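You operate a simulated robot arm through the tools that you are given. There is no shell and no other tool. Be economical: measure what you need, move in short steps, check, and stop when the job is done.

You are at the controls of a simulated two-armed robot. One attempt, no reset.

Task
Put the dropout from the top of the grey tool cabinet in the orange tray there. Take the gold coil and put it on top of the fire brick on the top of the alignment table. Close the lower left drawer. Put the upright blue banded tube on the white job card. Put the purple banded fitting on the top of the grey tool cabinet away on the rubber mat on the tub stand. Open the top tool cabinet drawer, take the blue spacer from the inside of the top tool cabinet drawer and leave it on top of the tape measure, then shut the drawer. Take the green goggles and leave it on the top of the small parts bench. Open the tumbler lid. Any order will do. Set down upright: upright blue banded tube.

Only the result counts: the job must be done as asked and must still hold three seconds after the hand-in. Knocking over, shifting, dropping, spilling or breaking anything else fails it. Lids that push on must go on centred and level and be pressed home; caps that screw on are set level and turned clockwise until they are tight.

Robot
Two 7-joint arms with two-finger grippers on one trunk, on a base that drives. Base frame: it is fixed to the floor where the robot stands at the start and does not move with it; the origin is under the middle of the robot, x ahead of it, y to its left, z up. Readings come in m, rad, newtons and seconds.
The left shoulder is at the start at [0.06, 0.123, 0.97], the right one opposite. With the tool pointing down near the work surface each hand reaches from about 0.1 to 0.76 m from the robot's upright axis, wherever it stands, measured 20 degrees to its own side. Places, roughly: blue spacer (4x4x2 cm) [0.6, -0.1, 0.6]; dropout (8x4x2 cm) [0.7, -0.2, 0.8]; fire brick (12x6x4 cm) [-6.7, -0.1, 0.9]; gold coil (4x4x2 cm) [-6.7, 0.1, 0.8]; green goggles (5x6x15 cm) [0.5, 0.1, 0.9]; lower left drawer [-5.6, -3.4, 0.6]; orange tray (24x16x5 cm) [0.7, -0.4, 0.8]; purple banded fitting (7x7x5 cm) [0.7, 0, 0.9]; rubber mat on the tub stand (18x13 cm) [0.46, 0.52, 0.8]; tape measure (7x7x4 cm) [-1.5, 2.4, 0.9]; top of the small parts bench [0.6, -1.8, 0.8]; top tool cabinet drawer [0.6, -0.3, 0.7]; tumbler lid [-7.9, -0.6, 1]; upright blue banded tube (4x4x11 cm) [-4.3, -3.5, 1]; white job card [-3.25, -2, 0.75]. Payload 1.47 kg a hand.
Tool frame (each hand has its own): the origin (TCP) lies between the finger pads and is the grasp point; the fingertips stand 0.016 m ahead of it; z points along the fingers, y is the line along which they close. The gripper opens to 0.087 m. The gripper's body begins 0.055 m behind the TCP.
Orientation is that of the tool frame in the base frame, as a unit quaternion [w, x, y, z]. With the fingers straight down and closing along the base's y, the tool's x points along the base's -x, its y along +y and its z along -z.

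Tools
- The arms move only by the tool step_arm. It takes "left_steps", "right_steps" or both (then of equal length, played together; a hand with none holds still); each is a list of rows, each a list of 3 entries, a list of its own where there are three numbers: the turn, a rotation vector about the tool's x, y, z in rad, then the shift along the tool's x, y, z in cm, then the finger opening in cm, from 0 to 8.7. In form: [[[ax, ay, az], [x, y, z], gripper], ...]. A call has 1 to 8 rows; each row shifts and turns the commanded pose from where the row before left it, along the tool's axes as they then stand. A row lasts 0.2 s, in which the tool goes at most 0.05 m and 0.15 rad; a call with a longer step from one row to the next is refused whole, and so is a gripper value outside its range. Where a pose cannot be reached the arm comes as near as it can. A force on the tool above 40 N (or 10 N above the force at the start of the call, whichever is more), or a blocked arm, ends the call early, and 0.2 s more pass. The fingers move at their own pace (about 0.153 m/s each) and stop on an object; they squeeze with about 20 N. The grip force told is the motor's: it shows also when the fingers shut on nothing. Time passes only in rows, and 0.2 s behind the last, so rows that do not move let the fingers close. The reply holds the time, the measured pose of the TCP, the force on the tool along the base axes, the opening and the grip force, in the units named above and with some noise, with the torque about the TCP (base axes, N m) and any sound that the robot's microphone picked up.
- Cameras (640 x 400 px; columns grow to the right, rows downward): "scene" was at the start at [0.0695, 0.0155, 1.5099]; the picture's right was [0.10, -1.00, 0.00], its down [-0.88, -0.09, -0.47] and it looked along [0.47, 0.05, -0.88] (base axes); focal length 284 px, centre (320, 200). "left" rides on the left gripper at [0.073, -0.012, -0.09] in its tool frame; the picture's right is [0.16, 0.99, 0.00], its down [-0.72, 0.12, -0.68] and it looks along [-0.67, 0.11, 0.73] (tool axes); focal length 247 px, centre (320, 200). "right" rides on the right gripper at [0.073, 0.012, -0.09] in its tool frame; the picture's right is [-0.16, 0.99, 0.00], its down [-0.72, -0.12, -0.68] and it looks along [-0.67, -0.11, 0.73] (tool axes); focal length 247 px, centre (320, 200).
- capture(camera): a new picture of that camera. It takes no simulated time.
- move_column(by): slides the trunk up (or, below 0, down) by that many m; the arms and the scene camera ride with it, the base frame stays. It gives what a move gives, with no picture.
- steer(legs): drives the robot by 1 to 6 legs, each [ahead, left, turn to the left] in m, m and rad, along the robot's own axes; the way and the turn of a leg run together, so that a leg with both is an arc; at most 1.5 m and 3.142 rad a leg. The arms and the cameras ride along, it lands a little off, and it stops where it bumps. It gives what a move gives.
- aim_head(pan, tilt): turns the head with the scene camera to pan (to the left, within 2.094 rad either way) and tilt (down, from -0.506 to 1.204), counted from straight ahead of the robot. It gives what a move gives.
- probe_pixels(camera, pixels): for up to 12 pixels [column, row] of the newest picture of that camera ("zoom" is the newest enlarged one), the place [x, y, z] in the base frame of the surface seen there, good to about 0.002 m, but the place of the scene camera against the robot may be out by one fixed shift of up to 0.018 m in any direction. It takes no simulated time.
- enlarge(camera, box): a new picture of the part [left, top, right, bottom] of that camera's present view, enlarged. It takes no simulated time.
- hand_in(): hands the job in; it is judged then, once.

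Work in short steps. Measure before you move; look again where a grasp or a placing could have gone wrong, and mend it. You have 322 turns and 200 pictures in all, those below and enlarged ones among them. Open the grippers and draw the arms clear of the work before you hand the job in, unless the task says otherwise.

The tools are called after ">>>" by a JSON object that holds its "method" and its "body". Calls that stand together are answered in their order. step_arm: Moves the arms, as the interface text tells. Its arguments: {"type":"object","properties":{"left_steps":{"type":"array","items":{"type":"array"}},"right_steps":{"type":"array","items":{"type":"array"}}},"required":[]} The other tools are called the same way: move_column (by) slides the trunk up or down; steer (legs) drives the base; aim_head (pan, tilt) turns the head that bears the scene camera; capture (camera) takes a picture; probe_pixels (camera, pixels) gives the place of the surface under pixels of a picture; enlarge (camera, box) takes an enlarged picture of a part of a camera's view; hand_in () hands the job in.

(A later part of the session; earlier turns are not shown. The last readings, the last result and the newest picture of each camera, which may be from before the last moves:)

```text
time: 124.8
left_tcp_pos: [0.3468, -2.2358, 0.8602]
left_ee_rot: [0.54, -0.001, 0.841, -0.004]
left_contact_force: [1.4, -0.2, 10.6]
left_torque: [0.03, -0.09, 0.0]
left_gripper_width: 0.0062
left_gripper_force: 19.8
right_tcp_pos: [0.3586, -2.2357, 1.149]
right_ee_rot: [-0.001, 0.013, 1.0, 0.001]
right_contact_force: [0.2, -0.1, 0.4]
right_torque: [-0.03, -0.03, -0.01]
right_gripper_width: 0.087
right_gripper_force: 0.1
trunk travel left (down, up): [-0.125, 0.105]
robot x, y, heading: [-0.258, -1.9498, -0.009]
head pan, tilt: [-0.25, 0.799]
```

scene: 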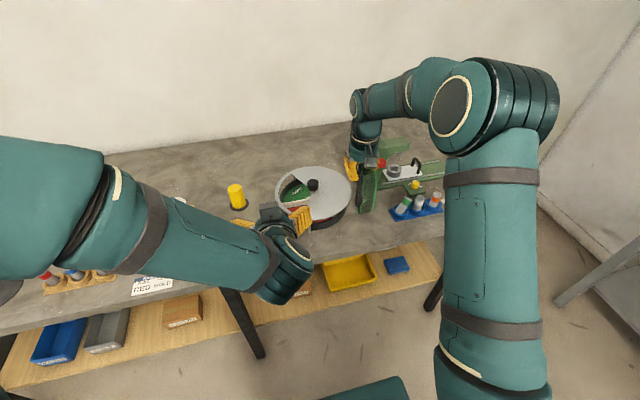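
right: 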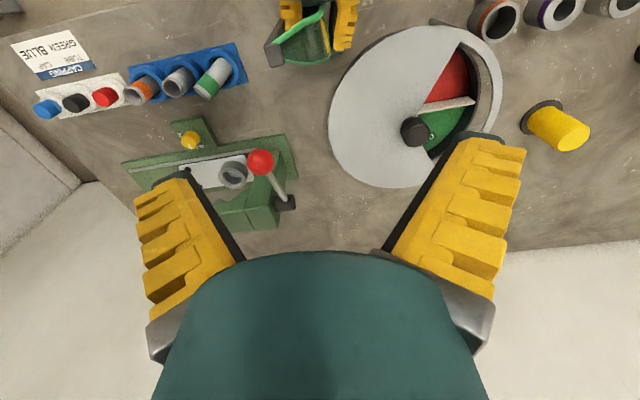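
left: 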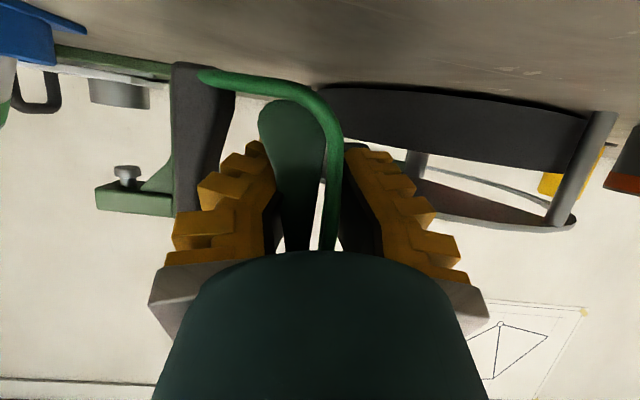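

Contact (10 N). I ease up 1 mm, open slightly and look.

>>> {"method": "step_arm", "body": {"left_steps": [[[0, 0, 0], [-0.1, 0, 0], 0], [[0, 0, 0], [0, 0, 0], 1.0], [[0, 0, 0], [0, 0, 0], 1.0], [[0, 0, 0], [0, 0, -0.5], 1.0], [[0, 0, 0], [0, 0, -0.5], 1.0], [[0, 0, 0], [0, 0, 0], 1.0]]}}

>>> {"method": "capture", "body": {"camera": "left"}}

>>> {"method": "enlarge", "body": {"camera": "right", "box": [180, 0, 400, 120]}}

```text
time: 126.2
left_tcp_pos: [0.3378, -2.2367, 0.8635]
left_ee_rot: [0.539, 0.002, 0.842, -0.006]
left_contact_force: [-0.3, 0.0, -0.1]
left_torque: [0.03, -0.01, 0.01]
left_gripper_width: 0.017
left_gripper_force: 5.6
right_tcp_pos: [0.3601, -2.2347, 1.1482]
right_ee_rot: [-0.002, 0.014, 1.0, 0.001]
right_contact_force: [0.4, -1.3, -0.2]
right_torque: [-0.01, 0.01, 0.0]
right_gripper_width: 0.0868
right_gripper_force: 0.0
trunk travel left (down, up): [-0.125, 0.105]
robot x, y, heading: [-0.2552, -1.9504, -0.009]
head pan, tilt: [-0.25, 0.799]
```

```text
87 pictures are left
```

left: 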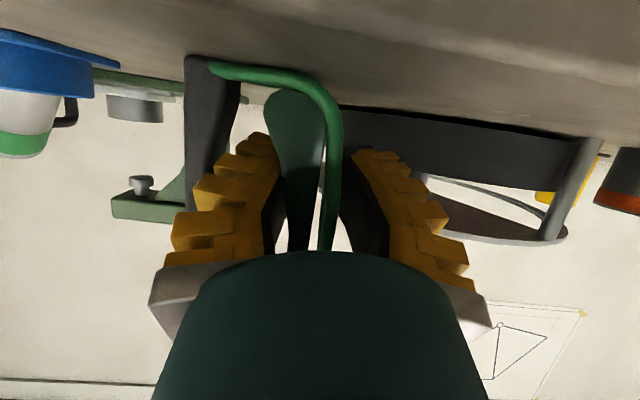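

```text
2.91 times, centred on (290, 60) of right
```

zoom: 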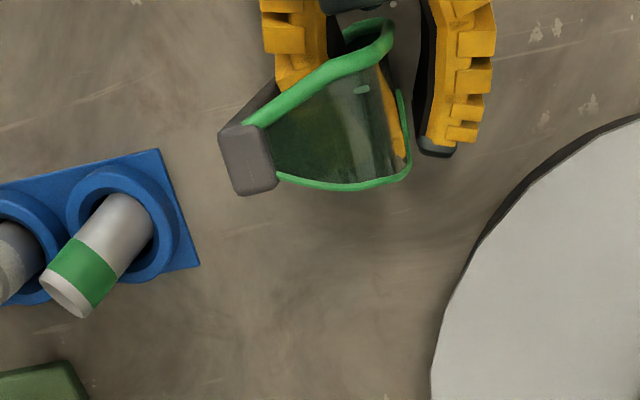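

The goggles shift slightly relative to the hand now; I keep withdrawing 2 cm and compare in the right camera (block at zoom (250,160)).

>>> {"method": "step_arm", "body": {"left_steps": [[[0, 0, 0], [0, 0, -0.7], 1.3], [[0, 0, 0], [0, 0, -0.7], 1.3], [[0, 0, 0], [0, 0, -0.7], 1.3], [[0, 0, 0], [0, 0, 0], 1.3]]}}

>>> {"method": "enlarge", "body": {"camera": "right", "box": [180, 0, 400, 120]}}

```text
time: 127.2
left_tcp_pos: [0.3189, -2.2373, 0.8715]
left_ee_rot: [0.54, 0.001, 0.842, -0.006]
left_contact_force: [0.1, 0.2, 0.0]
left_torque: [-0.02, 0.0, -0.01]
left_gripper_width: 0.0198
left_gripper_force: 4.8
right_tcp_pos: [0.3592, -2.2358, 1.1479]
right_ee_rot: [-0.001, 0.014, 1.0, 0.001]
right_contact_force: [-0.2, 0.1, 0.8]
right_torque: [-0.04, 0.02, -0.02]
right_gripper_width: 0.0868
right_gripper_force: 0.1
trunk travel left (down, up): [-0.125, 0.105]
robot x, y, heading: [-0.2561, -1.9524, -0.002]
head pan, tilt: [-0.25, 0.799]
```

```text
2.91 times, centred on (290, 60) of right
```

zoom: 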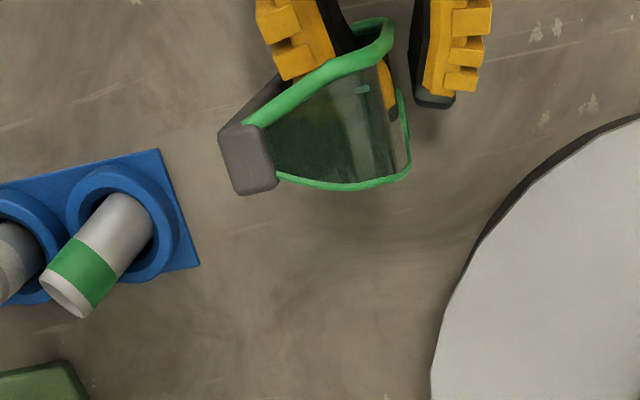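

The goggles stay put while the hand withdraws. I continue out.

>>> {"method": "step_arm", "body": {"left_steps": [[[0, 0, 0], [0, 0, -1], 1.3], [[0, 0, 0], [0, 0, -1], 1.3], [[0, 0, 0], [0, 0, -1.5], 1.3], [[0, 0, 0], [0, 0, -2.5], 1.3], [[0, 0, 0], [0, 0, -3], 1.3], [[0, 0, 0], [0, 0, -4], 1.3]]}}

>>> {"method": "capture", "body": {"camera": "right"}}

>>> {"method": "capture", "body": {"camera": "left"}}

```text
time: 128.6
left_tcp_pos: [0.2002, -2.2352, 0.9279]
left_ee_rot: [0.54, 0.0, 0.842, -0.005]
left_contact_force: [-0.9, 0.2, 0.4]
left_torque: [0.02, 0.0, -0.01]
left_gripper_width: 0.0199
left_gripper_force: 5.1
right_tcp_pos: [0.3603, -2.2346, 1.1489]
right_ee_rot: [-0.001, 0.014, 1.0, 0.001]
right_contact_force: [0.6, 0.1, 0.4]
right_torque: [0.0, -0.02, 0.03]
right_gripper_width: 0.087
right_gripper_force: 0.2
trunk travel left (down, up): [-0.125, 0.105]
robot x, y, heading: [-0.2578, -1.952, -0.004]
head pan, tilt: [-0.25, 0.799]
```

```text
84 pictures are left
```

right: 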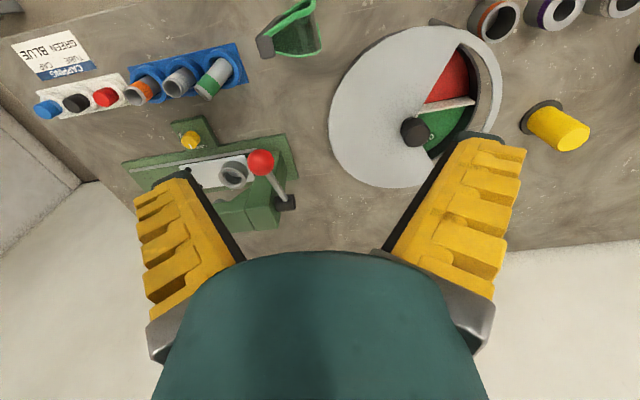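

```text
83 pictures are left
```

left: 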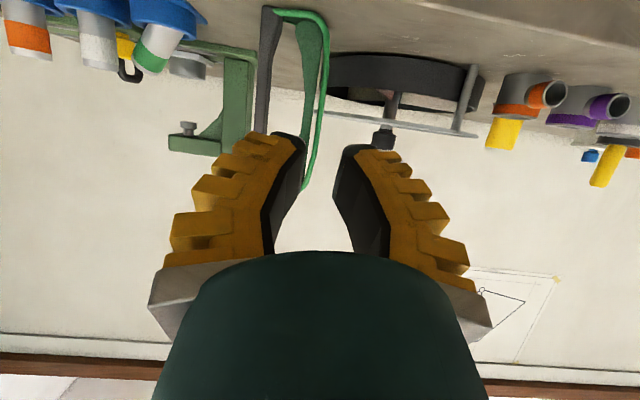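

Goggles stand free on the bench. I pull both hands back and inspect the green-banded tube in the blue rack.

>>> {"method": "step_arm", "body": {"right_steps": [[[0, 0, 0], [4.5, 0, 0], 8.7], [[0, 0, 0], [4.5, 0, 0], 8.7], [[0, 0, 0], [4.5, 0, 0], 8.7], [[0, 0, 0], [4.5, 0, 0], 8.7], [[0, 0, 0], [4.5, -2, 0], 8.7], [[0, 0, 0], [0, -4.5, 0], 8.7], [[0, 0, 0], [0, -4.5, 0], 8.7]], "left_steps": [[[0, 0, 0], [0, 3, -3.5], 5], [[0, 0, 0], [0, 4.5, 0], 8.7], [[0, 0, 0], [0, 4.5, 0], 8.7], [[0, 0, 0], [0, 4.5, 0], 8.7], [[0, 0, 0], [-2, 4.5, 0], 8.7], [[0, 0, 0], [-2, 4.5, 0], 8.7], [[0, 0, 0], [-2, 4.5, 0], 8.7]]}}

>>> {"method": "enlarge", "body": {"camera": "scene", "box": [330, 130, 490, 250]}}

```text
time: 130.2
left_tcp_pos: [0.1963, -1.9327, 0.9939]
left_ee_rot: [0.54, 0.001, 0.842, -0.006]
left_contact_force: [0.9, -0.9, 0.7]
left_torque: [-0.02, -0.02, 0.01]
left_gripper_width: 0.087
left_gripper_force: 0.1
right_tcp_pos: [0.1326, -2.3384, 1.1476]
right_ee_rot: [-0.001, 0.014, 1.0, 0.0]
right_contact_force: [-0.3, 0.8, -0.2]
right_torque: [0.0, -0.03, 0.01]
right_gripper_width: 0.0869
right_gripper_force: 0.0
trunk travel left (down, up): [-0.125, 0.105]
robot x, y, heading: [-0.2575, -1.9493, -0.006]
head pan, tilt: [-0.25, 0.799]
```

```text
3.33 times, centred on (410, 190) of scene
```

zoom: 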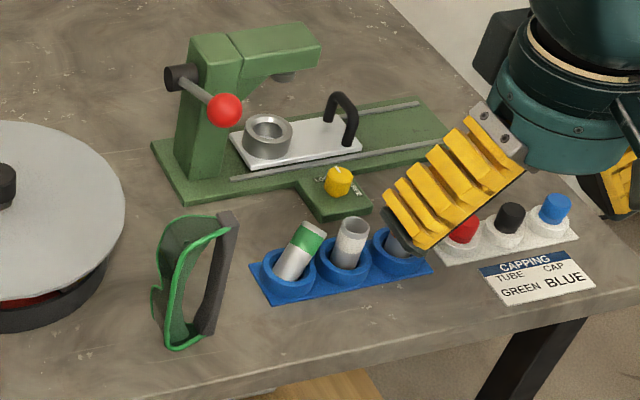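

The green tube leans toward −y in its socket. I'll right it by closing the right fingers gently around its upright axis. I probe socket and tube.

>>> {"method": "probe_pixels", "body": {"camera": "zoom", "pixels": [[263, 272], [318, 270], [290, 298], [275, 255], [307, 230], [320, 235], [290, 275], [351, 222], [338, 262], [348, 250], [352, 265], [250, 265]]}}

```text
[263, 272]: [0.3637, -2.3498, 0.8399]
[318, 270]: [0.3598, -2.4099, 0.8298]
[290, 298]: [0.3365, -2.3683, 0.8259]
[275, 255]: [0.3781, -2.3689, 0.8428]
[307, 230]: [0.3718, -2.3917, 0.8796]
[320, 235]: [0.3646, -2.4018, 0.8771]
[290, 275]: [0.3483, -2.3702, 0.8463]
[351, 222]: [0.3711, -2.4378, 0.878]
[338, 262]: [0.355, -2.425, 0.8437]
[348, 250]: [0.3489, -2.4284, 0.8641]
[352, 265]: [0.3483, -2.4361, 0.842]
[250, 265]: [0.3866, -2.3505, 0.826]
```

Plan: grip the leaning tube near its top with fingers closing mostly along x (yaw −75°) and swing it upright. I strafe 0.25 m right, then bring the right hand over it.

>>> {"method": "steer", "body": {"legs": [[0, -0.25, 0]]}}

>>> {"method": "step_arm", "body": {"right_steps": [[[0, 0, 0.14], [-3, 2.5, 0], 6], [[0, 0, 0.14], [-3, 2.5, 0], 6], [[0, 0, 0.14], [-3, 2.5, 0], 6], [[0, 0, 0.14], [-3, 2.5, 0], 6], [[0, 0, 0.14], [-2.5, 2.5, 0], 6], [[0, 0, 0.14], [0, 0, 0], 6], [[0, 0, 0.14], [0, 0, 0], 6], [[0, 0, 0.14], [0, 0, 0], 6]]}}

```text
time: 133.0
left_tcp_pos: [0.1958, -2.1826, 0.9936]
left_ee_rot: [0.539, 0.0, 0.842, -0.004]
left_contact_force: [0.6, 0.0, 1.1]
left_torque: [0.02, 0.0, 0.02]
left_gripper_width: 0.0869
left_gripper_force: 0.0
right_tcp_pos: [0.1324, -2.5882, 1.1469]
right_ee_rot: [-0.002, 0.013, 1.0, 0.001]
right_contact_force: [0.0, -0.4, 0.5]
right_torque: [0.02, 0.0, -0.01]
right_gripper_width: 0.0871
right_gripper_force: 0.1
trunk travel left (down, up): [-0.125, 0.105]
robot x, y, heading: [-0.2581, -2.2007, -0.004]
head pan, tilt: [-0.25, 0.799]
```

```text
time: 134.8
left_tcp_pos: [0.1955, -2.1822, 0.9935]
left_ee_rot: [0.539, 0.0, 0.842, -0.004]
left_contact_force: [0.0, 0.6, 0.6]
left_torque: [-0.01, -0.01, 0.0]
left_gripper_width: 0.0868
left_gripper_force: 0.2
right_tcp_pos: [0.3043, -2.5137, 1.1474]
right_ee_rot: [-0.001, 0.543, 0.84, 0.0]
right_contact_force: [0.0, 0.3, 0.4]
right_torque: [0.01, -0.02, -0.02]
right_gripper_width: 0.0645
right_gripper_force: 2.7
trunk travel left (down, up): [-0.125, 0.105]
robot x, y, heading: [-0.2599, -2.2026, -0.004]
head pan, tilt: [-0.25, 0.799]
```

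>>> {"method": "step_arm", "body": {"right_steps": [[[0, 0, 0.15], [0, 0, 0], 5], [[0, 0, 0], [3.33, 3.07, 2], 5], [[0, 0, 0], [3.33, 3.07, 2], 5], [[0, 0, 0], [3.33, 3.07, 2], 5], [[0, 0, 0], [0, 0, 4], 5], [[0, 0, 0], [0, 0, 0], 5]]}}

>>> {"method": "capture", "body": {"camera": "right"}}

```text
time: 136.2
left_tcp_pos: [0.1951, -2.1824, 0.9943]
left_ee_rot: [0.539, 0.0, 0.842, -0.004]
left_contact_force: [-0.1, -0.3, -0.1]
left_torque: [-0.01, 0.0, -0.02]
left_gripper_width: 0.0872
left_gripper_force: 0.1
right_tcp_pos: [0.366, -2.3922, 1.0459]
right_ee_rot: [-0.001, 0.604, 0.797, 0.0]
right_contact_force: [-0.5, 0.2, -0.2]
right_torque: [-0.05, -0.03, 0.03]
right_gripper_width: 0.0556
right_gripper_force: 4.0
trunk travel left (down, up): [-0.125, 0.105]
robot x, y, heading: [-0.2589, -2.2054, -0.001]
head pan, tilt: [-0.25, 0.799]
```

```text
81 pictures are left
```

right: 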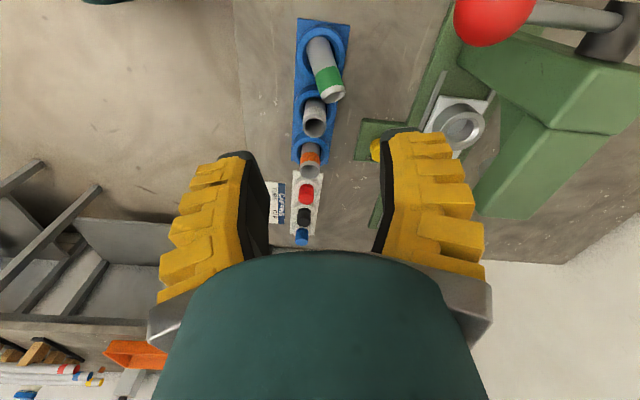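

>>> {"method": "probe_pixels", "body": {"camera": "right", "pixels": [[332, 95], [324, 78], [340, 80], [328, 72], [316, 45], [315, 118], [313, 107], [500, 150], [490, 35], [460, 125], [300, 30], [345, 60]]}}

```text
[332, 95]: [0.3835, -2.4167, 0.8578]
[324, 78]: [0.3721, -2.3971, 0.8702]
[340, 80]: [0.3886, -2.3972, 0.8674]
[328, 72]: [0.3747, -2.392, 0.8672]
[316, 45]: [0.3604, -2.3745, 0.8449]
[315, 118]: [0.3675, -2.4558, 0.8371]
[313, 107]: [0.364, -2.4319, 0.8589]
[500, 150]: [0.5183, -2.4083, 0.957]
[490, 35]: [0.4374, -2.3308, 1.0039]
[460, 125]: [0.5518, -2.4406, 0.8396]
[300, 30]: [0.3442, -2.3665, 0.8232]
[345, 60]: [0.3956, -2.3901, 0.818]
```

The green tube leans ~50° toward (+x,−y); its axis near the top is about (0.378,−2.399,0.858). I lower the right hand, fingers open 4.5 cm, to just above it.

>>> {"method": "step_arm", "body": {"right_steps": [[[0, 0, 0], [-0.65, 0.86, 4], 4.2], [[0, 0, 0], [0, 0, 4], 4.2], [[0, 0, 0], [0, 0, 4], 4.2], [[0, 0, 0], [0, 0, 2], 4.2], [[0, 0, 0], [0, 0, 0], 4.2]]}}

>>> {"method": "capture", "body": {"camera": "right"}}

```text
time: 137.4
left_tcp_pos: [0.1955, -2.1837, 0.9934]
left_ee_rot: [0.539, 0.0, 0.842, -0.005]
left_contact_force: [0.3, -0.1, -0.8]
left_torque: [0.0, 0.01, 0.0]
left_gripper_width: 0.087
left_gripper_force: 0.0
right_tcp_pos: [0.3767, -2.3965, 0.9056]
right_ee_rot: [-0.001, 0.604, 0.797, 0.0]
right_contact_force: [0.0, -0.5, -0.3]
right_torque: [-0.01, -0.02, 0.0]
right_gripper_width: 0.0474
right_gripper_force: 4.3
trunk travel left (down, up): [-0.125, 0.105]
robot x, y, heading: [-0.2618, -2.1992, -0.001]
head pan, tilt: [-0.25, 0.799]
```

```text
80 pictures are left
```

right: 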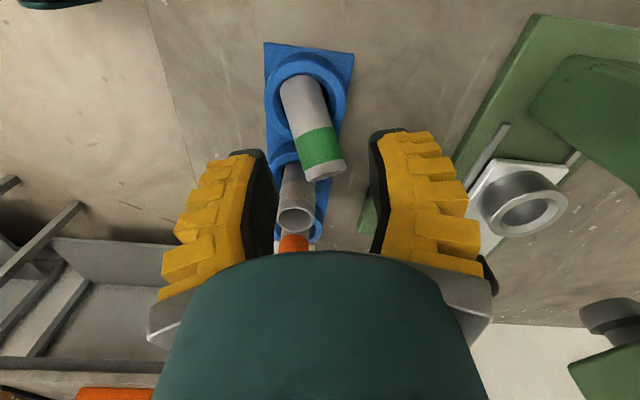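

>>> {"method": "probe_pixels", "body": {"camera": "right", "pixels": [[278, 215], [312, 215], [296, 232], [296, 203], [318, 178], [343, 168], [308, 140], [330, 130], [327, 180], [288, 95], [322, 150]]}}

```text
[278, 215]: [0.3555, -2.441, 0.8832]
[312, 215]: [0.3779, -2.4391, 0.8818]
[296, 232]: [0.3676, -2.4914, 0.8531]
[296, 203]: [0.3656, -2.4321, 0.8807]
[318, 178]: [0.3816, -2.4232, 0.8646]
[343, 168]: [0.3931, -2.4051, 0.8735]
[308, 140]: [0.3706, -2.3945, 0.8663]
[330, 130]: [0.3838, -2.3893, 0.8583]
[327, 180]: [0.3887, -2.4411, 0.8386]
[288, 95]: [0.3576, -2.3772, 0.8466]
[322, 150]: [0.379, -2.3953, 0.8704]
```

Spacing to the white tube is adequate. I descend to z≈0.863 and close on the green tube.

>>> {"method": "step_arm", "body": {"right_steps": [[[0, 0, 0], [0, 0, 2.5], 4.2], [[0, 0, 0], [0, 0, 1.7], 4.2], [[0, 0, 0], [0, 0, 0], 3], [[0, 0, 0], [0, 0, 0], 1.5], [[0, 0, 0], [0, 0, 0], 0.5], [[0, 0, 0], [0, 0, 0], 0.5]]}}

>>> {"method": "capture", "body": {"camera": "right"}}

```text
time: 138.8
left_tcp_pos: [0.1952, -2.1841, 0.993]
left_ee_rot: [0.54, 0.001, 0.841, -0.005]
left_contact_force: [0.2, 0.0, -0.1]
left_torque: [0.04, 0.03, -0.01]
left_gripper_width: 0.0872
left_gripper_force: 0.0
right_tcp_pos: [0.3752, -2.3938, 0.8656]
right_ee_rot: [-0.002, 0.603, 0.798, 0.0]
right_contact_force: [-5.0, -1.0, 8.2]
right_torque: [0.09, 0.21, 0.12]
right_gripper_width: 0.0218
right_gripper_force: 19.9
trunk travel left (down, up): [-0.125, 0.105]
robot x, y, heading: [-0.2571, -2.2029, -0.005]
head pan, tilt: [-0.25, 0.799]
```

```text
79 pictures are left
```

right: 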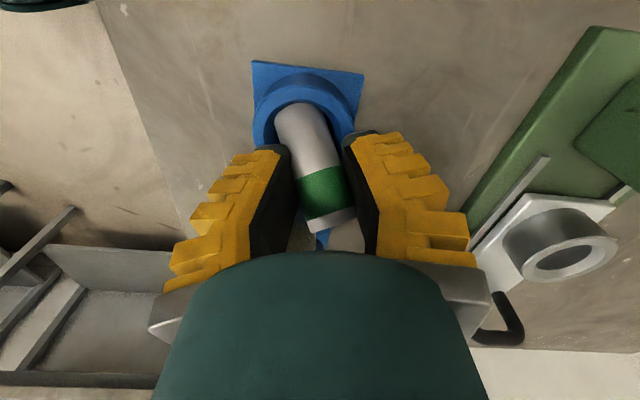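

Gripped (2.2 cm). Before swinging it upright I check the goggles' position against the right wrist camera body using the last zoom picture.

>>> {"method": "probe_pixels", "body": {"camera": "zoom", "pixels": [[228, 218], [236, 225], [222, 270], [205, 330], [185, 345], [160, 290], [175, 225]]}}

```text
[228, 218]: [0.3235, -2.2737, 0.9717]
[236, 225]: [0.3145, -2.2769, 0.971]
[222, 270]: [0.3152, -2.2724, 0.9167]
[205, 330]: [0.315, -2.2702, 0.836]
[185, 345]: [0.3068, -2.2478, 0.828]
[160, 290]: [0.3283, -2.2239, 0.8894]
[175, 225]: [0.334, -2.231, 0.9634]
```

Bar is at y≈−2.277, x≤0.335, so about 2 cm of swing is safe. I pull the tube top 1.8 cm toward upright, rising slightly.

>>> {"method": "step_arm", "body": {"right_steps": [[[0, 0, 0], [0.6, -0.1, -0.3], 0.5], [[0, 0, 0], [0.6, -0.1, -0.3], 0.5], [[0, 0, 0], [0.6, -0.1, -0.3], 0.5], [[0, 0, 0], [0, 0, 0], 0.5]]}}

>>> {"method": "capture", "body": {"camera": "right"}}

```text
time: 139.8
left_tcp_pos: [0.1959, -2.1835, 0.993]
left_ee_rot: [0.539, 0.0, 0.842, -0.004]
left_contact_force: [-0.4, 0.2, -0.1]
left_torque: [-0.02, 0.0, 0.0]
left_gripper_width: 0.0871
left_gripper_force: 0.0
right_tcp_pos: [0.3687, -2.3766, 0.873]
right_ee_rot: [-0.002, 0.603, 0.798, -0.002]
right_contact_force: [-0.5, 0.4, 0.5]
right_torque: [0.01, 0.02, 0.0]
right_gripper_width: 0.012
right_gripper_force: 4.9
trunk travel left (down, up): [-0.125, 0.105]
robot x, y, heading: [-0.2593, -2.2033, -0.004]
head pan, tilt: [-0.25, 0.799]
```

```text
78 pictures are left
```

right: 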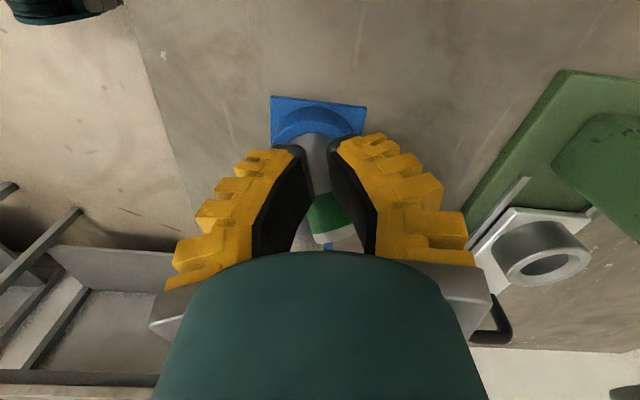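

The fingers slid off. Better: push the tube's top upright with closed fingertips from its far side. I rise, open clear, and turn the hand to yaw +0.585.

>>> {"method": "step_arm", "body": {"right_steps": [[[0, 0, 0], [0, 0, -1], 2.5], [[0, 0, 0], [0, 0, -4], 2.5], [[0, 0, 0], [0, 0, -4], 2], [[0, 0, -0.145], [0, 0, -2], 0], [[0, 0, -0.145], [0, 0, 0], 0], [[0, 0, -0.145], [0, 0, 0], 0], [[0, 0, -0.145], [0, 0, 0], 0], [[0, 0, -0.145], [0, 0, 0], 0]]}}

>>> {"method": "step_arm", "body": {"right_steps": [[[0, 0, -0.145], [0, 0, 0], 0], [[0, 0, -0.145], [0, 0, 0], 0], [[0, 0, -0.145], [0, 0, 0], 0], [[0, 0, -0.145], [0, 0, 0], 0], [[0, 0, -0.145], [0, 0, 0], 0], [[0, 0, -0.145], [0, 0, 0], 0], [[0, 0, -0.145], [0, 0, 0], 0], [[0, 0, -0.145], [0, 0, 0], 0]]}}

>>> {"method": "capture", "body": {"camera": "right"}}

```text
time: 141.6
left_tcp_pos: [0.197, -2.1828, 0.9937]
left_ee_rot: [0.54, 0.0, 0.842, -0.005]
left_contact_force: [0.5, -0.4, 0.0]
left_torque: [-0.04, 0.03, -0.01]
left_gripper_width: 0.0871
left_gripper_force: 0.0
right_tcp_pos: [0.3694, -2.3788, 0.984]
right_ee_rot: [-0.002, 0.28, 0.96, 0.001]
right_contact_force: [0.0, 1.0, 0.2]
right_torque: [-0.02, 0.01, -0.03]
right_gripper_width: 0.0004
right_gripper_force: 20.2
trunk travel left (down, up): [-0.125, 0.105]
robot x, y, heading: [-0.26, -2.2014, -0.003]
head pan, tilt: [-0.25, 0.799]
```

```text
time: 143.4
left_tcp_pos: [0.1955, -2.1837, 0.9933]
left_ee_rot: [0.539, 0.001, 0.842, -0.005]
left_contact_force: [-0.3, 0.2, 0.0]
left_torque: [0.0, 0.01, 0.03]
left_gripper_width: 0.0868
left_gripper_force: 0.0
right_tcp_pos: [0.3687, -2.3789, 0.9835]
right_ee_rot: [-0.002, -0.291, 0.957, 0.002]
right_contact_force: [-0.1, -0.5, 0.3]
right_torque: [-0.03, 0.0, 0.04]
right_gripper_width: 0.0
right_gripper_force: 20.2
trunk travel left (down, up): [-0.125, 0.105]
robot x, y, heading: [-0.2604, -2.2007, -0.005]
head pan, tilt: [-0.25, 0.799]
```

```text
77 pictures are left
```

right: 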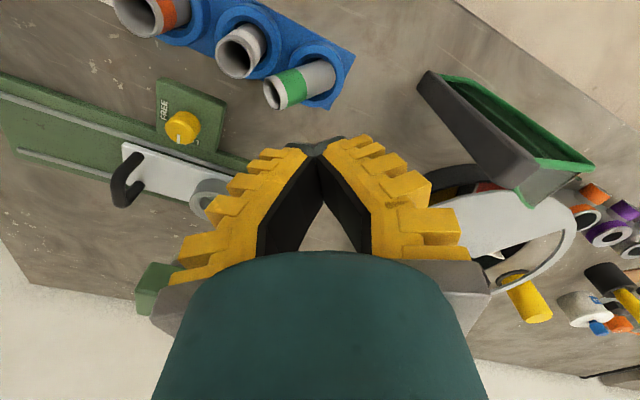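

>>> {"method": "probe_pixels", "body": {"camera": "right", "pixels": [[270, 93], [283, 82], [285, 103], [300, 72], [305, 98], [325, 68], [328, 90], [240, 52], [225, 55], [262, 45], [450, 90], [510, 190]]}}

```text
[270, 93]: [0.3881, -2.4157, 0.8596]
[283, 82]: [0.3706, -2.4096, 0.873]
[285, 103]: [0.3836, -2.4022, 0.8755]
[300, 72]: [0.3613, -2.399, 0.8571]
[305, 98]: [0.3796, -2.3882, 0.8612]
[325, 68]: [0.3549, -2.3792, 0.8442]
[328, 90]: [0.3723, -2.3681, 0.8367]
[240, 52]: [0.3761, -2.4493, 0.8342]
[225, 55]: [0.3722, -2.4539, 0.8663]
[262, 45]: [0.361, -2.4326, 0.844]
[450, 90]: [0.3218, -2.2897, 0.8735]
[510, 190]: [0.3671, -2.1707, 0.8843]
```

Rim centre ≈ (0.380,−2.408,0.867), base ≈ (0.364,−2.374). I go to the far side point (0.4045,−2.423) and lower the closed tips to z≈0.85.

>>> {"method": "step_arm", "body": {"right_steps": [[[0, 0, 0], [-0.26, -2.83, 0], 0], [[0, 0, 0], [-0.26, -2.83, 0], 0], [[0, 0, 0], [0, 0, 4], 0], [[0, 0, 0], [0, 0, 4], 0], [[0, 0, 0], [0, 0, 2.5], 0], [[0, 0, 0], [0, 0, 1.2], 0], [[0, 0, 0], [0, 0, 0], 0]]}}

>>> {"method": "capture", "body": {"camera": "right"}}

```text
time: 144.8
left_tcp_pos: [0.1968, -2.183, 0.9927]
left_ee_rot: [0.539, -0.001, 0.842, -0.003]
left_contact_force: [-0.4, 0.1, -0.1]
left_torque: [0.0, -0.01, -0.01]
left_gripper_width: 0.0871
left_gripper_force: 0.0
right_tcp_pos: [0.4113, -2.4249, 0.8786]
right_ee_rot: [0.009, -0.288, 0.958, -0.002]
right_contact_force: [2.8, -2.2, 9.5]
right_torque: [0.13, 0.12, -0.02]
right_gripper_width: 0.0001
right_gripper_force: 20.5
trunk travel left (down, up): [-0.125, 0.105]
robot x, y, heading: [-0.2592, -2.2046, -0.004]
head pan, tilt: [-0.25, 0.799]
stopped in row 6 (right hand): the force on the tool passed its limit at 48 N (the readings are from after the stop); the commanded pose is now the measured one
```

```text
76 pictures are left
```

right: 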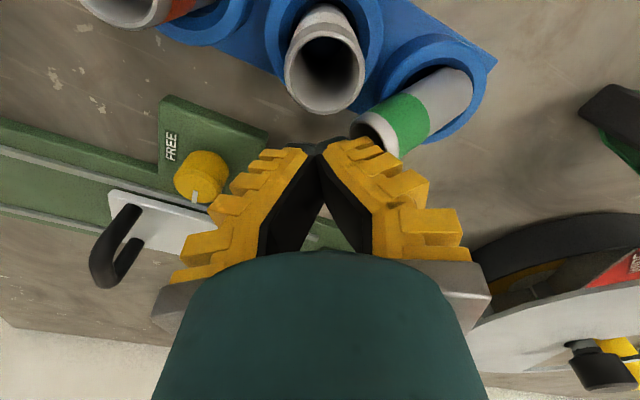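

The tip landed on the tube's rim. I rise, move 1.3 cm further away, and go down again.

>>> {"method": "step_arm", "body": {"right_steps": [[[0, 0, 0], [0, 0, -1.5], 0], [[0, 0, 0], [-0.4, -1.3, 0], 0], [[0, 0, 0], [0, 0, 1.4], 0], [[0, 0, 0], [0, 0, 1.2], 0], [[0, 0, 0], [0, 0, 0], 0]]}}

>>> {"method": "capture", "body": {"camera": "right"}}

```text
time: 146.0
left_tcp_pos: [0.1954, -2.1821, 0.994]
left_ee_rot: [0.539, 0.0, 0.842, -0.004]
left_contact_force: [0.4, 0.1, 0.6]
left_torque: [0.03, -0.02, -0.01]
left_gripper_width: 0.0871
left_gripper_force: 0.0
right_tcp_pos: [0.421, -2.4342, 0.8672]
right_ee_rot: [0.009, -0.289, 0.957, -0.003]
right_contact_force: [-0.2, -0.4, -0.8]
right_torque: [-0.01, -0.02, -0.02]
right_gripper_width: 0.0001
right_gripper_force: 20.4
trunk travel left (down, up): [-0.125, 0.105]
robot x, y, heading: [-0.2569, -2.204, -0.005]
head pan, tilt: [-0.25, 0.799]
```

```text
75 pictures are left
```

right: 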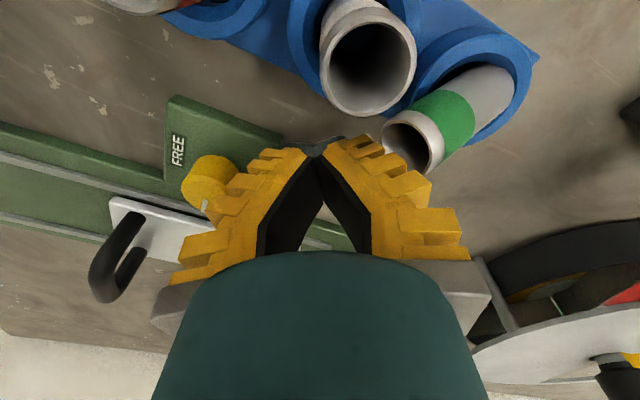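

The tips are beside the rim now (rim at px 410,145). I push along +tool-y 2.5 cm in small steps.

>>> {"method": "step_arm", "body": {"right_steps": [[[0, 0, 0], [0, 0.7, 0], 0], [[0, 0, 0], [0, 0.6, 0], 0], [[0, 0, 0], [0, 0.6, 0], 0], [[0, 0, 0], [0, 0.6, 0], 0], [[0, 0, 0], [0, 0, 0], 0]]}}

>>> {"method": "capture", "body": {"camera": "right"}}

```text
time: 146.8
left_tcp_pos: [0.1963, -2.1851, 0.9925]
left_ee_rot: [0.541, 0.001, 0.841, -0.006]
left_contact_force: [-0.7, 1.4, -0.3]
left_torque: [-0.01, 0.0, 0.01]
left_gripper_width: 0.0867
left_gripper_force: 0.1
right_tcp_pos: [0.4154, -2.4297, 0.8727]
right_ee_rot: [0.016, -0.283, 0.959, -0.011]
right_contact_force: [5.5, -9.1, 7.2]
right_torque: [0.08, 0.16, 0.15]
right_gripper_width: 0.0
right_gripper_force: 20.0
trunk travel left (down, up): [-0.125, 0.105]
robot x, y, heading: [-0.2594, -2.2048, -0.005]
head pan, tilt: [-0.25, 0.799]
stopped in row 4 (right hand): the force on the tool passed its limit at 45 N (the readings are from after the stop); the commanded pose is now the measured one
```

```text
74 pictures are left
```

right: 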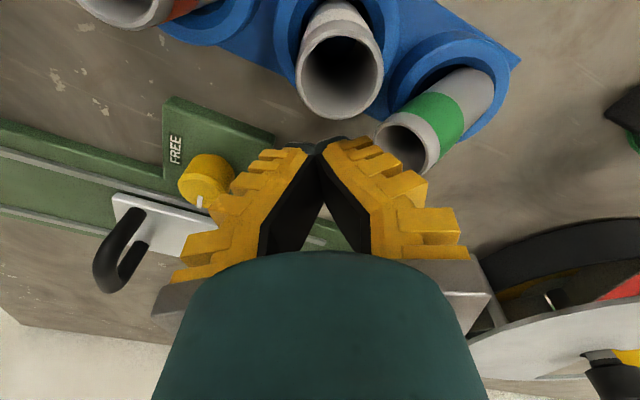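

I was pressing on the tube's end face. I back off, go 1.2 cm lower so the finger's flat side bears on the rim's lower edge, and push again.

>>> {"method": "step_arm", "body": {"right_steps": [[[0, 0, 0], [-0.2, -1.2, 0], 0], [[0, 0, 0], [0, 0, 0.8], 0], [[0, 0, 0], [0, 0, 0.8], 0], [[0, 0, 0], [0, 0.7, 0], 0], [[0, 0, 0], [0, 0.6, 0], 0], [[0, 0, 0], [0, 0.6, 0], 0], [[0, 0, 0], [0, 0, 0], 0]]}}

>>> {"method": "capture", "body": {"camera": "right"}}

```text
time: 148.2
left_tcp_pos: [0.1964, -2.1863, 0.9932]
left_ee_rot: [0.54, 0.001, 0.841, -0.004]
left_contact_force: [-0.6, 1.1, -0.3]
left_torque: [0.0, 0.04, -0.01]
left_gripper_width: 0.0873
left_gripper_force: 0.0
right_tcp_pos: [0.4195, -2.4315, 0.8598]
right_ee_rot: [0.02, -0.281, 0.959, -0.015]
right_contact_force: [6.3, -9.4, 6.3]
right_torque: [0.23, 0.24, 0.12]
right_gripper_width: 0.0001
right_gripper_force: 20.1
trunk travel left (down, up): [-0.125, 0.105]
robot x, y, heading: [-0.2598, -2.2029, -0.005]
head pan, tilt: [-0.25, 0.799]
stopped in row 6 (right hand): the force on the tool passed its limit at 44 N (the readings are from after the stop); the commanded pose is now the measured one
```

```text
73 pictures are left
```

right: 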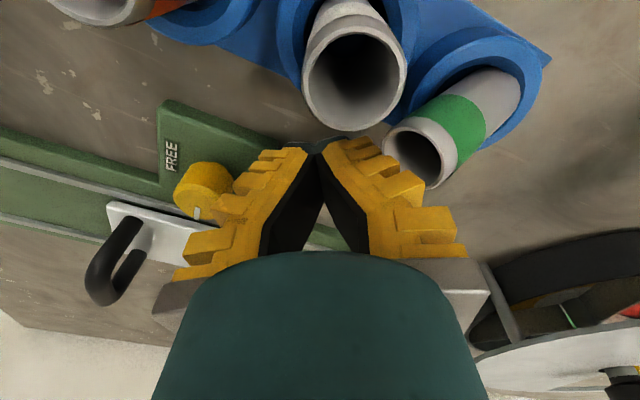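

Pushing doesn't right it. New plan: grip it across its sides, lift straight out, turn the hand so the tube is upright (hand then pointing forward), and re-insert. I rise and turn the hand first.

>>> {"method": "step_arm", "body": {"right_steps": [[[0, 0, 0], [-0.3, -1.2, 0], 0], [[0, 0, 0], [0, 0, -4], 0], [[0, 0, 0], [0, 0, -4], 2], [[0, 0, 0.145], [0, 0, -2], 4], [[0, 0, 0.145], [0, 0, 0], 4], [[0, 0, 0.145], [0, 0, 0], 4], [[0, 0, 0.145], [0, 0, 0], 4], [[0, 0, 0.145], [0, 0, 0], 4]]}}

>>> {"method": "step_arm", "body": {"right_steps": [[[0, 0, 0.145], [0, 0, 0], 4], [[0, 0, 0.145], [0, 0, 0], 4], [[0, 0, 0.145], [0, 0, 0], 4], [[0, 0, 0.145], [0, 0, 0], 4], [[0, 0, 0.145], [0, 0, 0], 4], [[0, 0, 0.145], [0, 0, 0], 4], [[0, 0, 0.12], [0, 0, 0], 4]]}}

```text
time: 150.0
left_tcp_pos: [0.1953, -2.1856, 0.9925]
left_ee_rot: [0.539, 0.001, 0.842, -0.005]
left_contact_force: [-0.1, 0.8, 0.0]
left_torque: [-0.02, 0.03, 0.0]
left_gripper_width: 0.087
left_gripper_force: 0.1
right_tcp_pos: [0.4217, -2.4355, 0.9586]
right_ee_rot: [0.022, 0.076, 0.997, -0.006]
right_contact_force: [-0.7, 0.6, 0.4]
right_torque: [-0.01, 0.01, 0.0]
right_gripper_width: 0.046
right_gripper_force: 3.9
trunk travel left (down, up): [-0.125, 0.105]
robot x, y, heading: [-0.2595, -2.2032, -0.003]
head pan, tilt: [-0.25, 0.799]
```

```text
time: 151.6
left_tcp_pos: [0.1967, -2.1863, 0.9945]
left_ee_rot: [0.539, 0.0, 0.843, -0.004]
left_contact_force: [0.5, 0.6, 0.5]
left_torque: [0.0, 0.01, 0.02]
left_gripper_width: 0.0872
left_gripper_force: 0.1
right_tcp_pos: [0.4216, -2.4349, 0.959]
right_ee_rot: [0.022, 0.542, 0.84, 0.006]
right_contact_force: [-0.1, 0.0, -0.4]
right_torque: [-0.01, -0.04, 0.03]
right_gripper_width: 0.0458
right_gripper_force: 3.6
trunk travel left (down, up): [-0.125, 0.105]
robot x, y, heading: [-0.2586, -2.2033, -0.01]
head pan, tilt: [-0.25, 0.799]
```

>>> {"method": "capture", "body": {"camera": "right"}}

```text
72 pictures are left
```

right: 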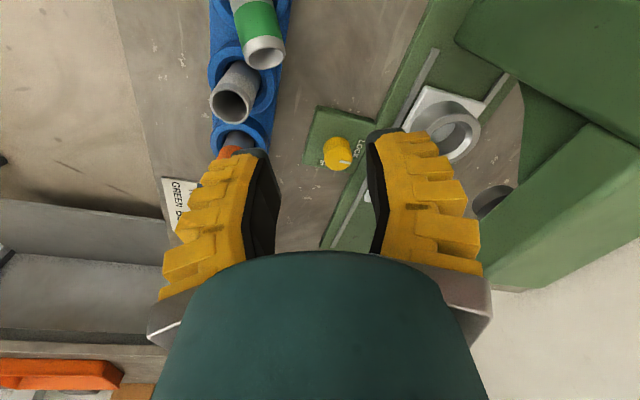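

The green tube's rim is at (265,55) and white at (232,105). I probe rim, band and base to get the axis.

>>> {"method": "probe_pixels", "body": {"camera": "right", "pixels": [[245, 52], [283, 45], [265, 66], [262, 40], [238, 20], [278, 15], [256, 15], [235, 92], [213, 105], [250, 100], [255, 3]]}}

```text
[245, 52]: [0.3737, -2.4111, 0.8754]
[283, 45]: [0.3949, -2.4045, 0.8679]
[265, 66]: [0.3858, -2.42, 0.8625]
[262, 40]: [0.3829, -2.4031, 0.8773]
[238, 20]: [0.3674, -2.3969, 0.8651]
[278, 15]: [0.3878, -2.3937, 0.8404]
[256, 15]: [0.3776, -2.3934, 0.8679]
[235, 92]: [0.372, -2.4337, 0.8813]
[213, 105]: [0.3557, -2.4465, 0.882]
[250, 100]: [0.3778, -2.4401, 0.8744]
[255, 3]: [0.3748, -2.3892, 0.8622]
```

Lean is 47° toward (0.5,−0.87); axis point (0.380,−2.399,0.856). I move over it, descend to z≈0.859 and close fully.

>>> {"method": "step_arm", "body": {"right_steps": [[[0, 0, 0], [2.5, -1.15, 0], 4], [[0, 0, 0], [2.5, -1.15, 0], 4], [[0, 0, 0], [0, 0, 4], 4], [[0, 0, 0], [0, 0, 4], 4], [[0, 0, 0], [0, 0, 2], 4], [[0, 0, 0], [0, 0, 0], 2], [[0, 0, 0], [0, 0, 0], 0], [[0, 0, 0], [0, 0, 0], 0]]}}

>>> {"method": "step_arm", "body": {"right_steps": [[[0, 0, 0], [0, 0, 0], 0], [[0, 0, 0], [0, 0, -0.7], 0], [[0, 0, 0], [0, 0, -0.8], 0], [[0, 0, 0], [0, 0, -1], 0], [[0, 0, 0], [0, 0, -1.5], 0], [[0, 0, 0], [0, 0, -3], 0], [[0, 0, 0], [0, 0, -3], 0]]}}

>>> {"method": "capture", "body": {"camera": "right"}}

```text
time: 153.4
left_tcp_pos: [0.1947, -2.187, 0.9929]
left_ee_rot: [0.541, 0.002, 0.841, -0.005]
left_contact_force: [0.1, -1.1, 0.1]
left_torque: [0.0, 0.02, 0.02]
left_gripper_width: 0.087
left_gripper_force: 0.1
right_tcp_pos: [0.3833, -2.4025, 0.8574]
right_ee_rot: [0.023, 0.542, 0.84, 0.005]
right_contact_force: [-16.6, -9.7, 23.8]
right_torque: [-0.27, 0.86, 0.24]
right_gripper_width: 0.0241
right_gripper_force: 19.8
trunk travel left (down, up): [-0.125, 0.105]
robot x, y, heading: [-0.2619, -2.1988, -0.003]
head pan, tilt: [-0.25, 0.799]
```

```text
time: 155.0
left_tcp_pos: [0.1958, -2.1862, 0.9928]
left_ee_rot: [0.54, 0.001, 0.841, -0.005]
left_contact_force: [-1.1, 1.5, 0.1]
left_torque: [0.02, 0.02, -0.03]
left_gripper_width: 0.087
left_gripper_force: 0.0
right_tcp_pos: [0.3803, -2.399, 0.959]
right_ee_rot: [0.022, 0.54, 0.841, 0.005]
right_contact_force: [0.6, 0.8, -0.5]
right_torque: [0.02, -0.01, 0.02]
right_gripper_width: 0.0217
right_gripper_force: 20.1
trunk travel left (down, up): [-0.125, 0.105]
robot x, y, heading: [-0.2586, -2.2014, 0.0]
head pan, tilt: [-0.25, 0.799]
```

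```text
71 pictures are left
```

right: 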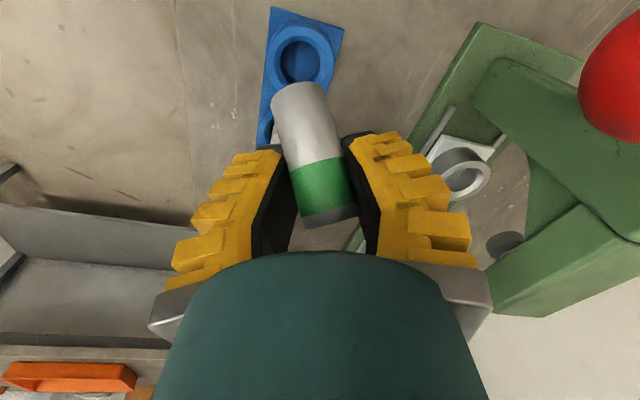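

The tube is out of the socket. I probe the empty socket and the tube's ridge for exact angles.

>>> {"method": "probe_pixels", "body": {"camera": "right", "pixels": [[280, 60], [328, 55], [303, 32], [303, 62], [290, 58], [318, 62], [300, 100], [310, 130], [318, 160], [325, 195], [276, 100], [326, 92]]}}

```text
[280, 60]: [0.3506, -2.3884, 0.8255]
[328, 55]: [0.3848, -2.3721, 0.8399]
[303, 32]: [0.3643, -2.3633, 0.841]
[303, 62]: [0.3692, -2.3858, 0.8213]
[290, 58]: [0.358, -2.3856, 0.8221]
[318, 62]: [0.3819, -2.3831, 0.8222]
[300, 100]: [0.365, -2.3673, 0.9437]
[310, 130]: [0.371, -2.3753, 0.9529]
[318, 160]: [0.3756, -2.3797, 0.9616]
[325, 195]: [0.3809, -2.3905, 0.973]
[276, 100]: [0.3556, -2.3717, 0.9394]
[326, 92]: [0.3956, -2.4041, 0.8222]
```

Tube tilt in hand: 44°, small sideways 7°. I lift and pull back 8 cm toward the robot, then yaw back.

>>> {"method": "step_arm", "body": {"right_steps": [[[0, 0, 0], [0, 0, -4], 0], [[0, 0, 0], [1.65, -3.65, -2], 0], [[0, 0, 0], [1.65, -3.65, 0], 0], [[0, 0, -0.145], [0, 0, 0], 0], [[0, 0, -0.145], [0, 0, 0], 0], [[0, 0, -0.145], [0, 0, 0], 0], [[0, 0, -0.145], [0, 0, 0], 0], [[0, 0, -0.145], [0, 0, 0], 0]]}}

>>> {"method": "step_arm", "body": {"right_steps": [[[0, 0, -0.145], [0, 0, 0], 0], [[0, 0, -0.145], [0, 0, 0], 0], [[0, 0, -0.132], [0, 0, 0], 0], [[0, -0.15, 0], [0, 0, 0], 0], [[0, -0.15, 0], [0, 0, 0], 0], [[0, -0.15, 0], [0, 0, 0], 0], [[0, -0.15, 0], [0, 0, 0], 0], [[0, -0.15, 0], [0, 0, 0], 0]]}}

>>> {"method": "step_arm", "body": {"right_steps": [[[-0.087, 0, 0.082], [0, 0, 0], 0], [[0, 0, 0], [0, 0, 0], 0]]}}

>>> {"method": "capture", "body": {"camera": "right"}}

>>> {"method": "capture", "body": {"camera": "scene"}}

```text
time: 156.8
left_tcp_pos: [0.1972, -2.1852, 0.9935]
left_ee_rot: [0.54, 0.001, 0.842, -0.005]
left_contact_force: [-0.8, 0.0, -0.6]
left_torque: [-0.01, 0.01, 0.02]
left_gripper_width: 0.0869
left_gripper_force: 0.1
right_tcp_pos: [0.2975, -2.3993, 1.0134]
right_ee_rot: [0.022, 0.206, 0.978, -0.002]
right_contact_force: [-0.1, 0.6, -1.3]
right_torque: [0.0, -0.01, 0.01]
right_gripper_width: 0.0215
right_gripper_force: 19.7
trunk travel left (down, up): [-0.125, 0.105]
robot x, y, heading: [-0.2586, -2.2019, -0.01]
head pan, tilt: [-0.25, 0.799]
```

```text
time: 158.6
left_tcp_pos: [0.1973, -2.1858, 0.9936]
left_ee_rot: [0.54, 0.001, 0.842, -0.005]
left_contact_force: [0.6, -0.7, -0.1]
left_torque: [0.02, 0.01, 0.01]
left_gripper_width: 0.0871
left_gripper_force: 0.1
right_tcp_pos: [0.2978, -2.3985, 1.0143]
right_ee_rot: [0.386, -0.005, 0.922, -0.006]
right_contact_force: [0.2, -0.8, -1.5]
right_torque: [0.01, -0.01, 0.01]
right_gripper_width: 0.0215
right_gripper_force: 20.1
trunk travel left (down, up): [-0.125, 0.105]
robot x, y, heading: [-0.2601, -2.2012, -0.005]
head pan, tilt: [-0.25, 0.799]
```

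```text
time: 159.2
left_tcp_pos: [0.1957, -2.1847, 0.9929]
left_ee_rot: [0.539, 0.0, 0.842, -0.004]
left_contact_force: [0.3, 0.3, -0.4]
left_torque: [0.04, -0.01, 0.0]
left_gripper_width: 0.0872
left_gripper_force: 0.1
right_tcp_pos: [0.2969, -2.3979, 1.0137]
right_ee_rot: [0.385, 0.015, 0.921, 0.051]
right_contact_force: [0.4, 0.6, -0.7]
right_torque: [0.01, -0.02, 0.02]
right_gripper_width: 0.0213
right_gripper_force: 20.5
trunk travel left (down, up): [-0.125, 0.105]
robot x, y, heading: [-0.2601, -2.201, -0.008]
head pan, tilt: [-0.25, 0.799]
```

```text
70 pictures are left
```

right: 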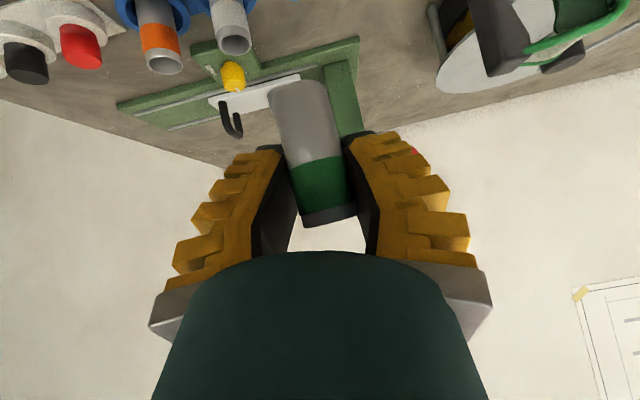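

```text
69 pictures are left
```

scene: 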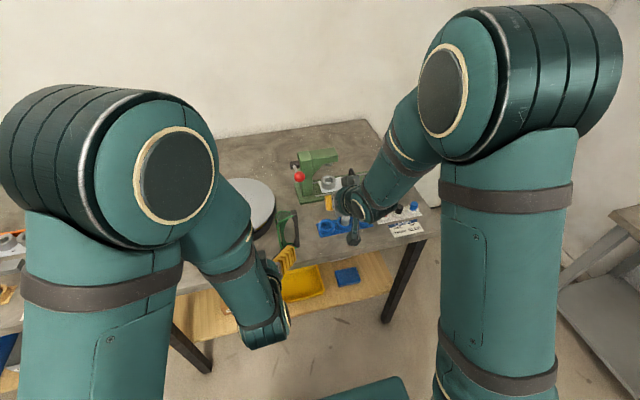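

I probe the held tube to verify it's vertical and find its bottom.

>>> {"method": "probe_pixels", "body": {"camera": "right", "pixels": [[298, 85], [305, 110], [312, 140], [320, 175], [326, 205], [275, 100], [335, 95], [290, 180], [353, 170]]}}

```text
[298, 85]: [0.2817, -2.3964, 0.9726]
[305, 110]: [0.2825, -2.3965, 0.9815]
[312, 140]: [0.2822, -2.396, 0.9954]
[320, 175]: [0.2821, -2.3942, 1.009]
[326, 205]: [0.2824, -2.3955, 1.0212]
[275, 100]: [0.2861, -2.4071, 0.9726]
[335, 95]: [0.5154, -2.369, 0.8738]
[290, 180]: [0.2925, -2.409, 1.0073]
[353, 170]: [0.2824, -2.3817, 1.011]
```

The tube is vertical; axis ≈(0.2945,−2.396), bottom z≈0.969. Socket centre ≈(0.369,−2.384). I move over it and lower to just above the ring.

>>> {"method": "step_arm", "body": {"right_steps": [[[0, 0, 0], [-2.66, 0.6, 2.61], 0], [[0, 0, 0], [-2.66, 0.6, 2.61], 0], [[0, 0, 0], [2.68, -0.47, 2.84], 0], [[0, 0, 0], [2.68, -0.47, 2.84], 0], [[0, 0, 0], [2.2, -0.38, 2.33], 0], [[0, 0, 0], [0, 0, 0], 0]]}}

>>> {"method": "capture", "body": {"camera": "right"}}

```text
time: 160.6
left_tcp_pos: [0.1964, -2.1854, 0.9937]
left_ee_rot: [0.54, 0.001, 0.841, -0.005]
left_contact_force: [-0.6, -0.8, 0.2]
left_torque: [0.03, -0.02, -0.01]
left_gripper_width: 0.0868
left_gripper_force: 0.1
right_tcp_pos: [0.3758, -2.3879, 0.9047]
right_ee_rot: [0.385, 0.015, 0.921, 0.05]
right_contact_force: [-0.1, 0.3, -0.7]
right_torque: [0.01, 0.04, -0.02]
right_gripper_width: 0.0215
right_gripper_force: 20.2
trunk travel left (down, up): [-0.125, 0.105]
robot x, y, heading: [-0.2599, -2.2006, -0.007]
head pan, tilt: [-0.25, 0.799]
```

```text
68 pictures are left
```

right: 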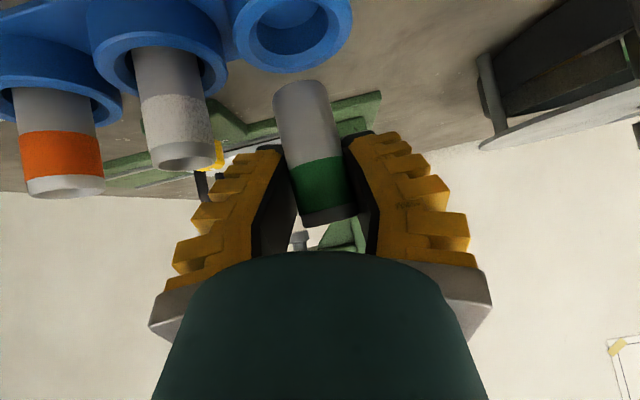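

>>> {"method": "probe_pixels", "body": {"camera": "right", "pixels": [[243, 30], [347, 20], [293, 62], [293, 45], [300, 88], [280, 100], [328, 95], [312, 140], [150, 60], [180, 155], [120, 30], [215, 60]]}}

```text
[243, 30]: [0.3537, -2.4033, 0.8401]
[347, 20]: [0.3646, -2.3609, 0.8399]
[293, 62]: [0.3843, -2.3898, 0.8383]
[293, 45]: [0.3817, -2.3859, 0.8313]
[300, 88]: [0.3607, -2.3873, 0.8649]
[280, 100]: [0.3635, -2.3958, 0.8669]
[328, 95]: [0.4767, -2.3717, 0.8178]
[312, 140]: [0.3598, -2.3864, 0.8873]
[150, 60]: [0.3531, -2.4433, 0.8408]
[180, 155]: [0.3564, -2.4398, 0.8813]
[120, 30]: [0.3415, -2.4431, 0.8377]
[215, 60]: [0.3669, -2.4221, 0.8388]
```

Ring centre ≈(0.363,−2.383); tube axis ≈(0.3725,−2.387). I correct by (−9.5,+4) mm and lower.

>>> {"method": "step_arm", "body": {"right_steps": [[[0, 0, 0], [0.72, 0.4, -0.62], 0], [[0, 0, 0], [0.69, -0.12, 0.73], 0], [[0, 0, 0], [0.69, -0.12, 0.73], 0], [[0, 0, 0], [0.69, -0.12, 0.73], 0], [[0, 0, 0], [0.34, -0.06, 0.36], 0], [[0, 0, 0], [0, 0, 0], 0]]}}

>>> {"method": "capture", "body": {"camera": "right"}}

```text
time: 162.0
left_tcp_pos: [0.1974, -2.1847, 0.9938]
left_ee_rot: [0.54, 0.001, 0.842, -0.005]
left_contact_force: [-0.1, 0.5, 0.6]
left_torque: [-0.01, -0.02, 0.02]
left_gripper_width: 0.0872
left_gripper_force: 0.1
right_tcp_pos: [0.3673, -2.3855, 0.8682]
right_ee_rot: [0.385, 0.016, 0.922, 0.05]
right_contact_force: [-0.2, -0.5, -0.5]
right_torque: [0.0, -0.01, 0.02]
right_gripper_width: 0.0214
right_gripper_force: 20.1
trunk travel left (down, up): [-0.125, 0.105]
robot x, y, heading: [-0.2564, -2.2033, -0.01]
head pan, tilt: [-0.25, 0.799]
```

```text
67 pictures are left
```

right: 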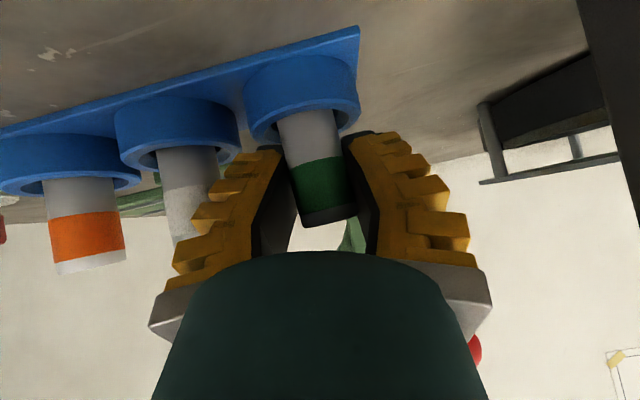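

Inserted in the ring. I lower to the floor with contact sensing.

>>> {"method": "step_arm", "body": {"right_steps": [[[0, 0, 0], [0.14, -0.02, 0.15], 0], [[0, 0, 0], [0.14, -0.02, 0.15], 0], [[0, 0, 0], [0.1, -0.02, 0.1], 0], [[0, 0, 0], [0, 0, 0], 0]]}}

```text
time: 163.0
left_tcp_pos: [0.196, -2.1854, 0.9942]
left_ee_rot: [0.541, 0.001, 0.841, -0.005]
left_contact_force: [0.3, -0.6, -0.3]
left_torque: [-0.01, 0.0, 0.02]
left_gripper_width: 0.0869
left_gripper_force: 0.0
right_tcp_pos: [0.3688, -2.3843, 0.8657]
right_ee_rot: [0.388, 0.016, 0.92, 0.049]
right_contact_force: [3.3, -2.7, 12.4]
right_torque: [-0.16, -0.02, -0.01]
right_gripper_width: 0.0226
right_gripper_force: 20.1
trunk travel left (down, up): [-0.125, 0.105]
robot x, y, heading: [-0.2563, -2.2087, -0.007]
head pan, tilt: [-0.25, 0.799]
```

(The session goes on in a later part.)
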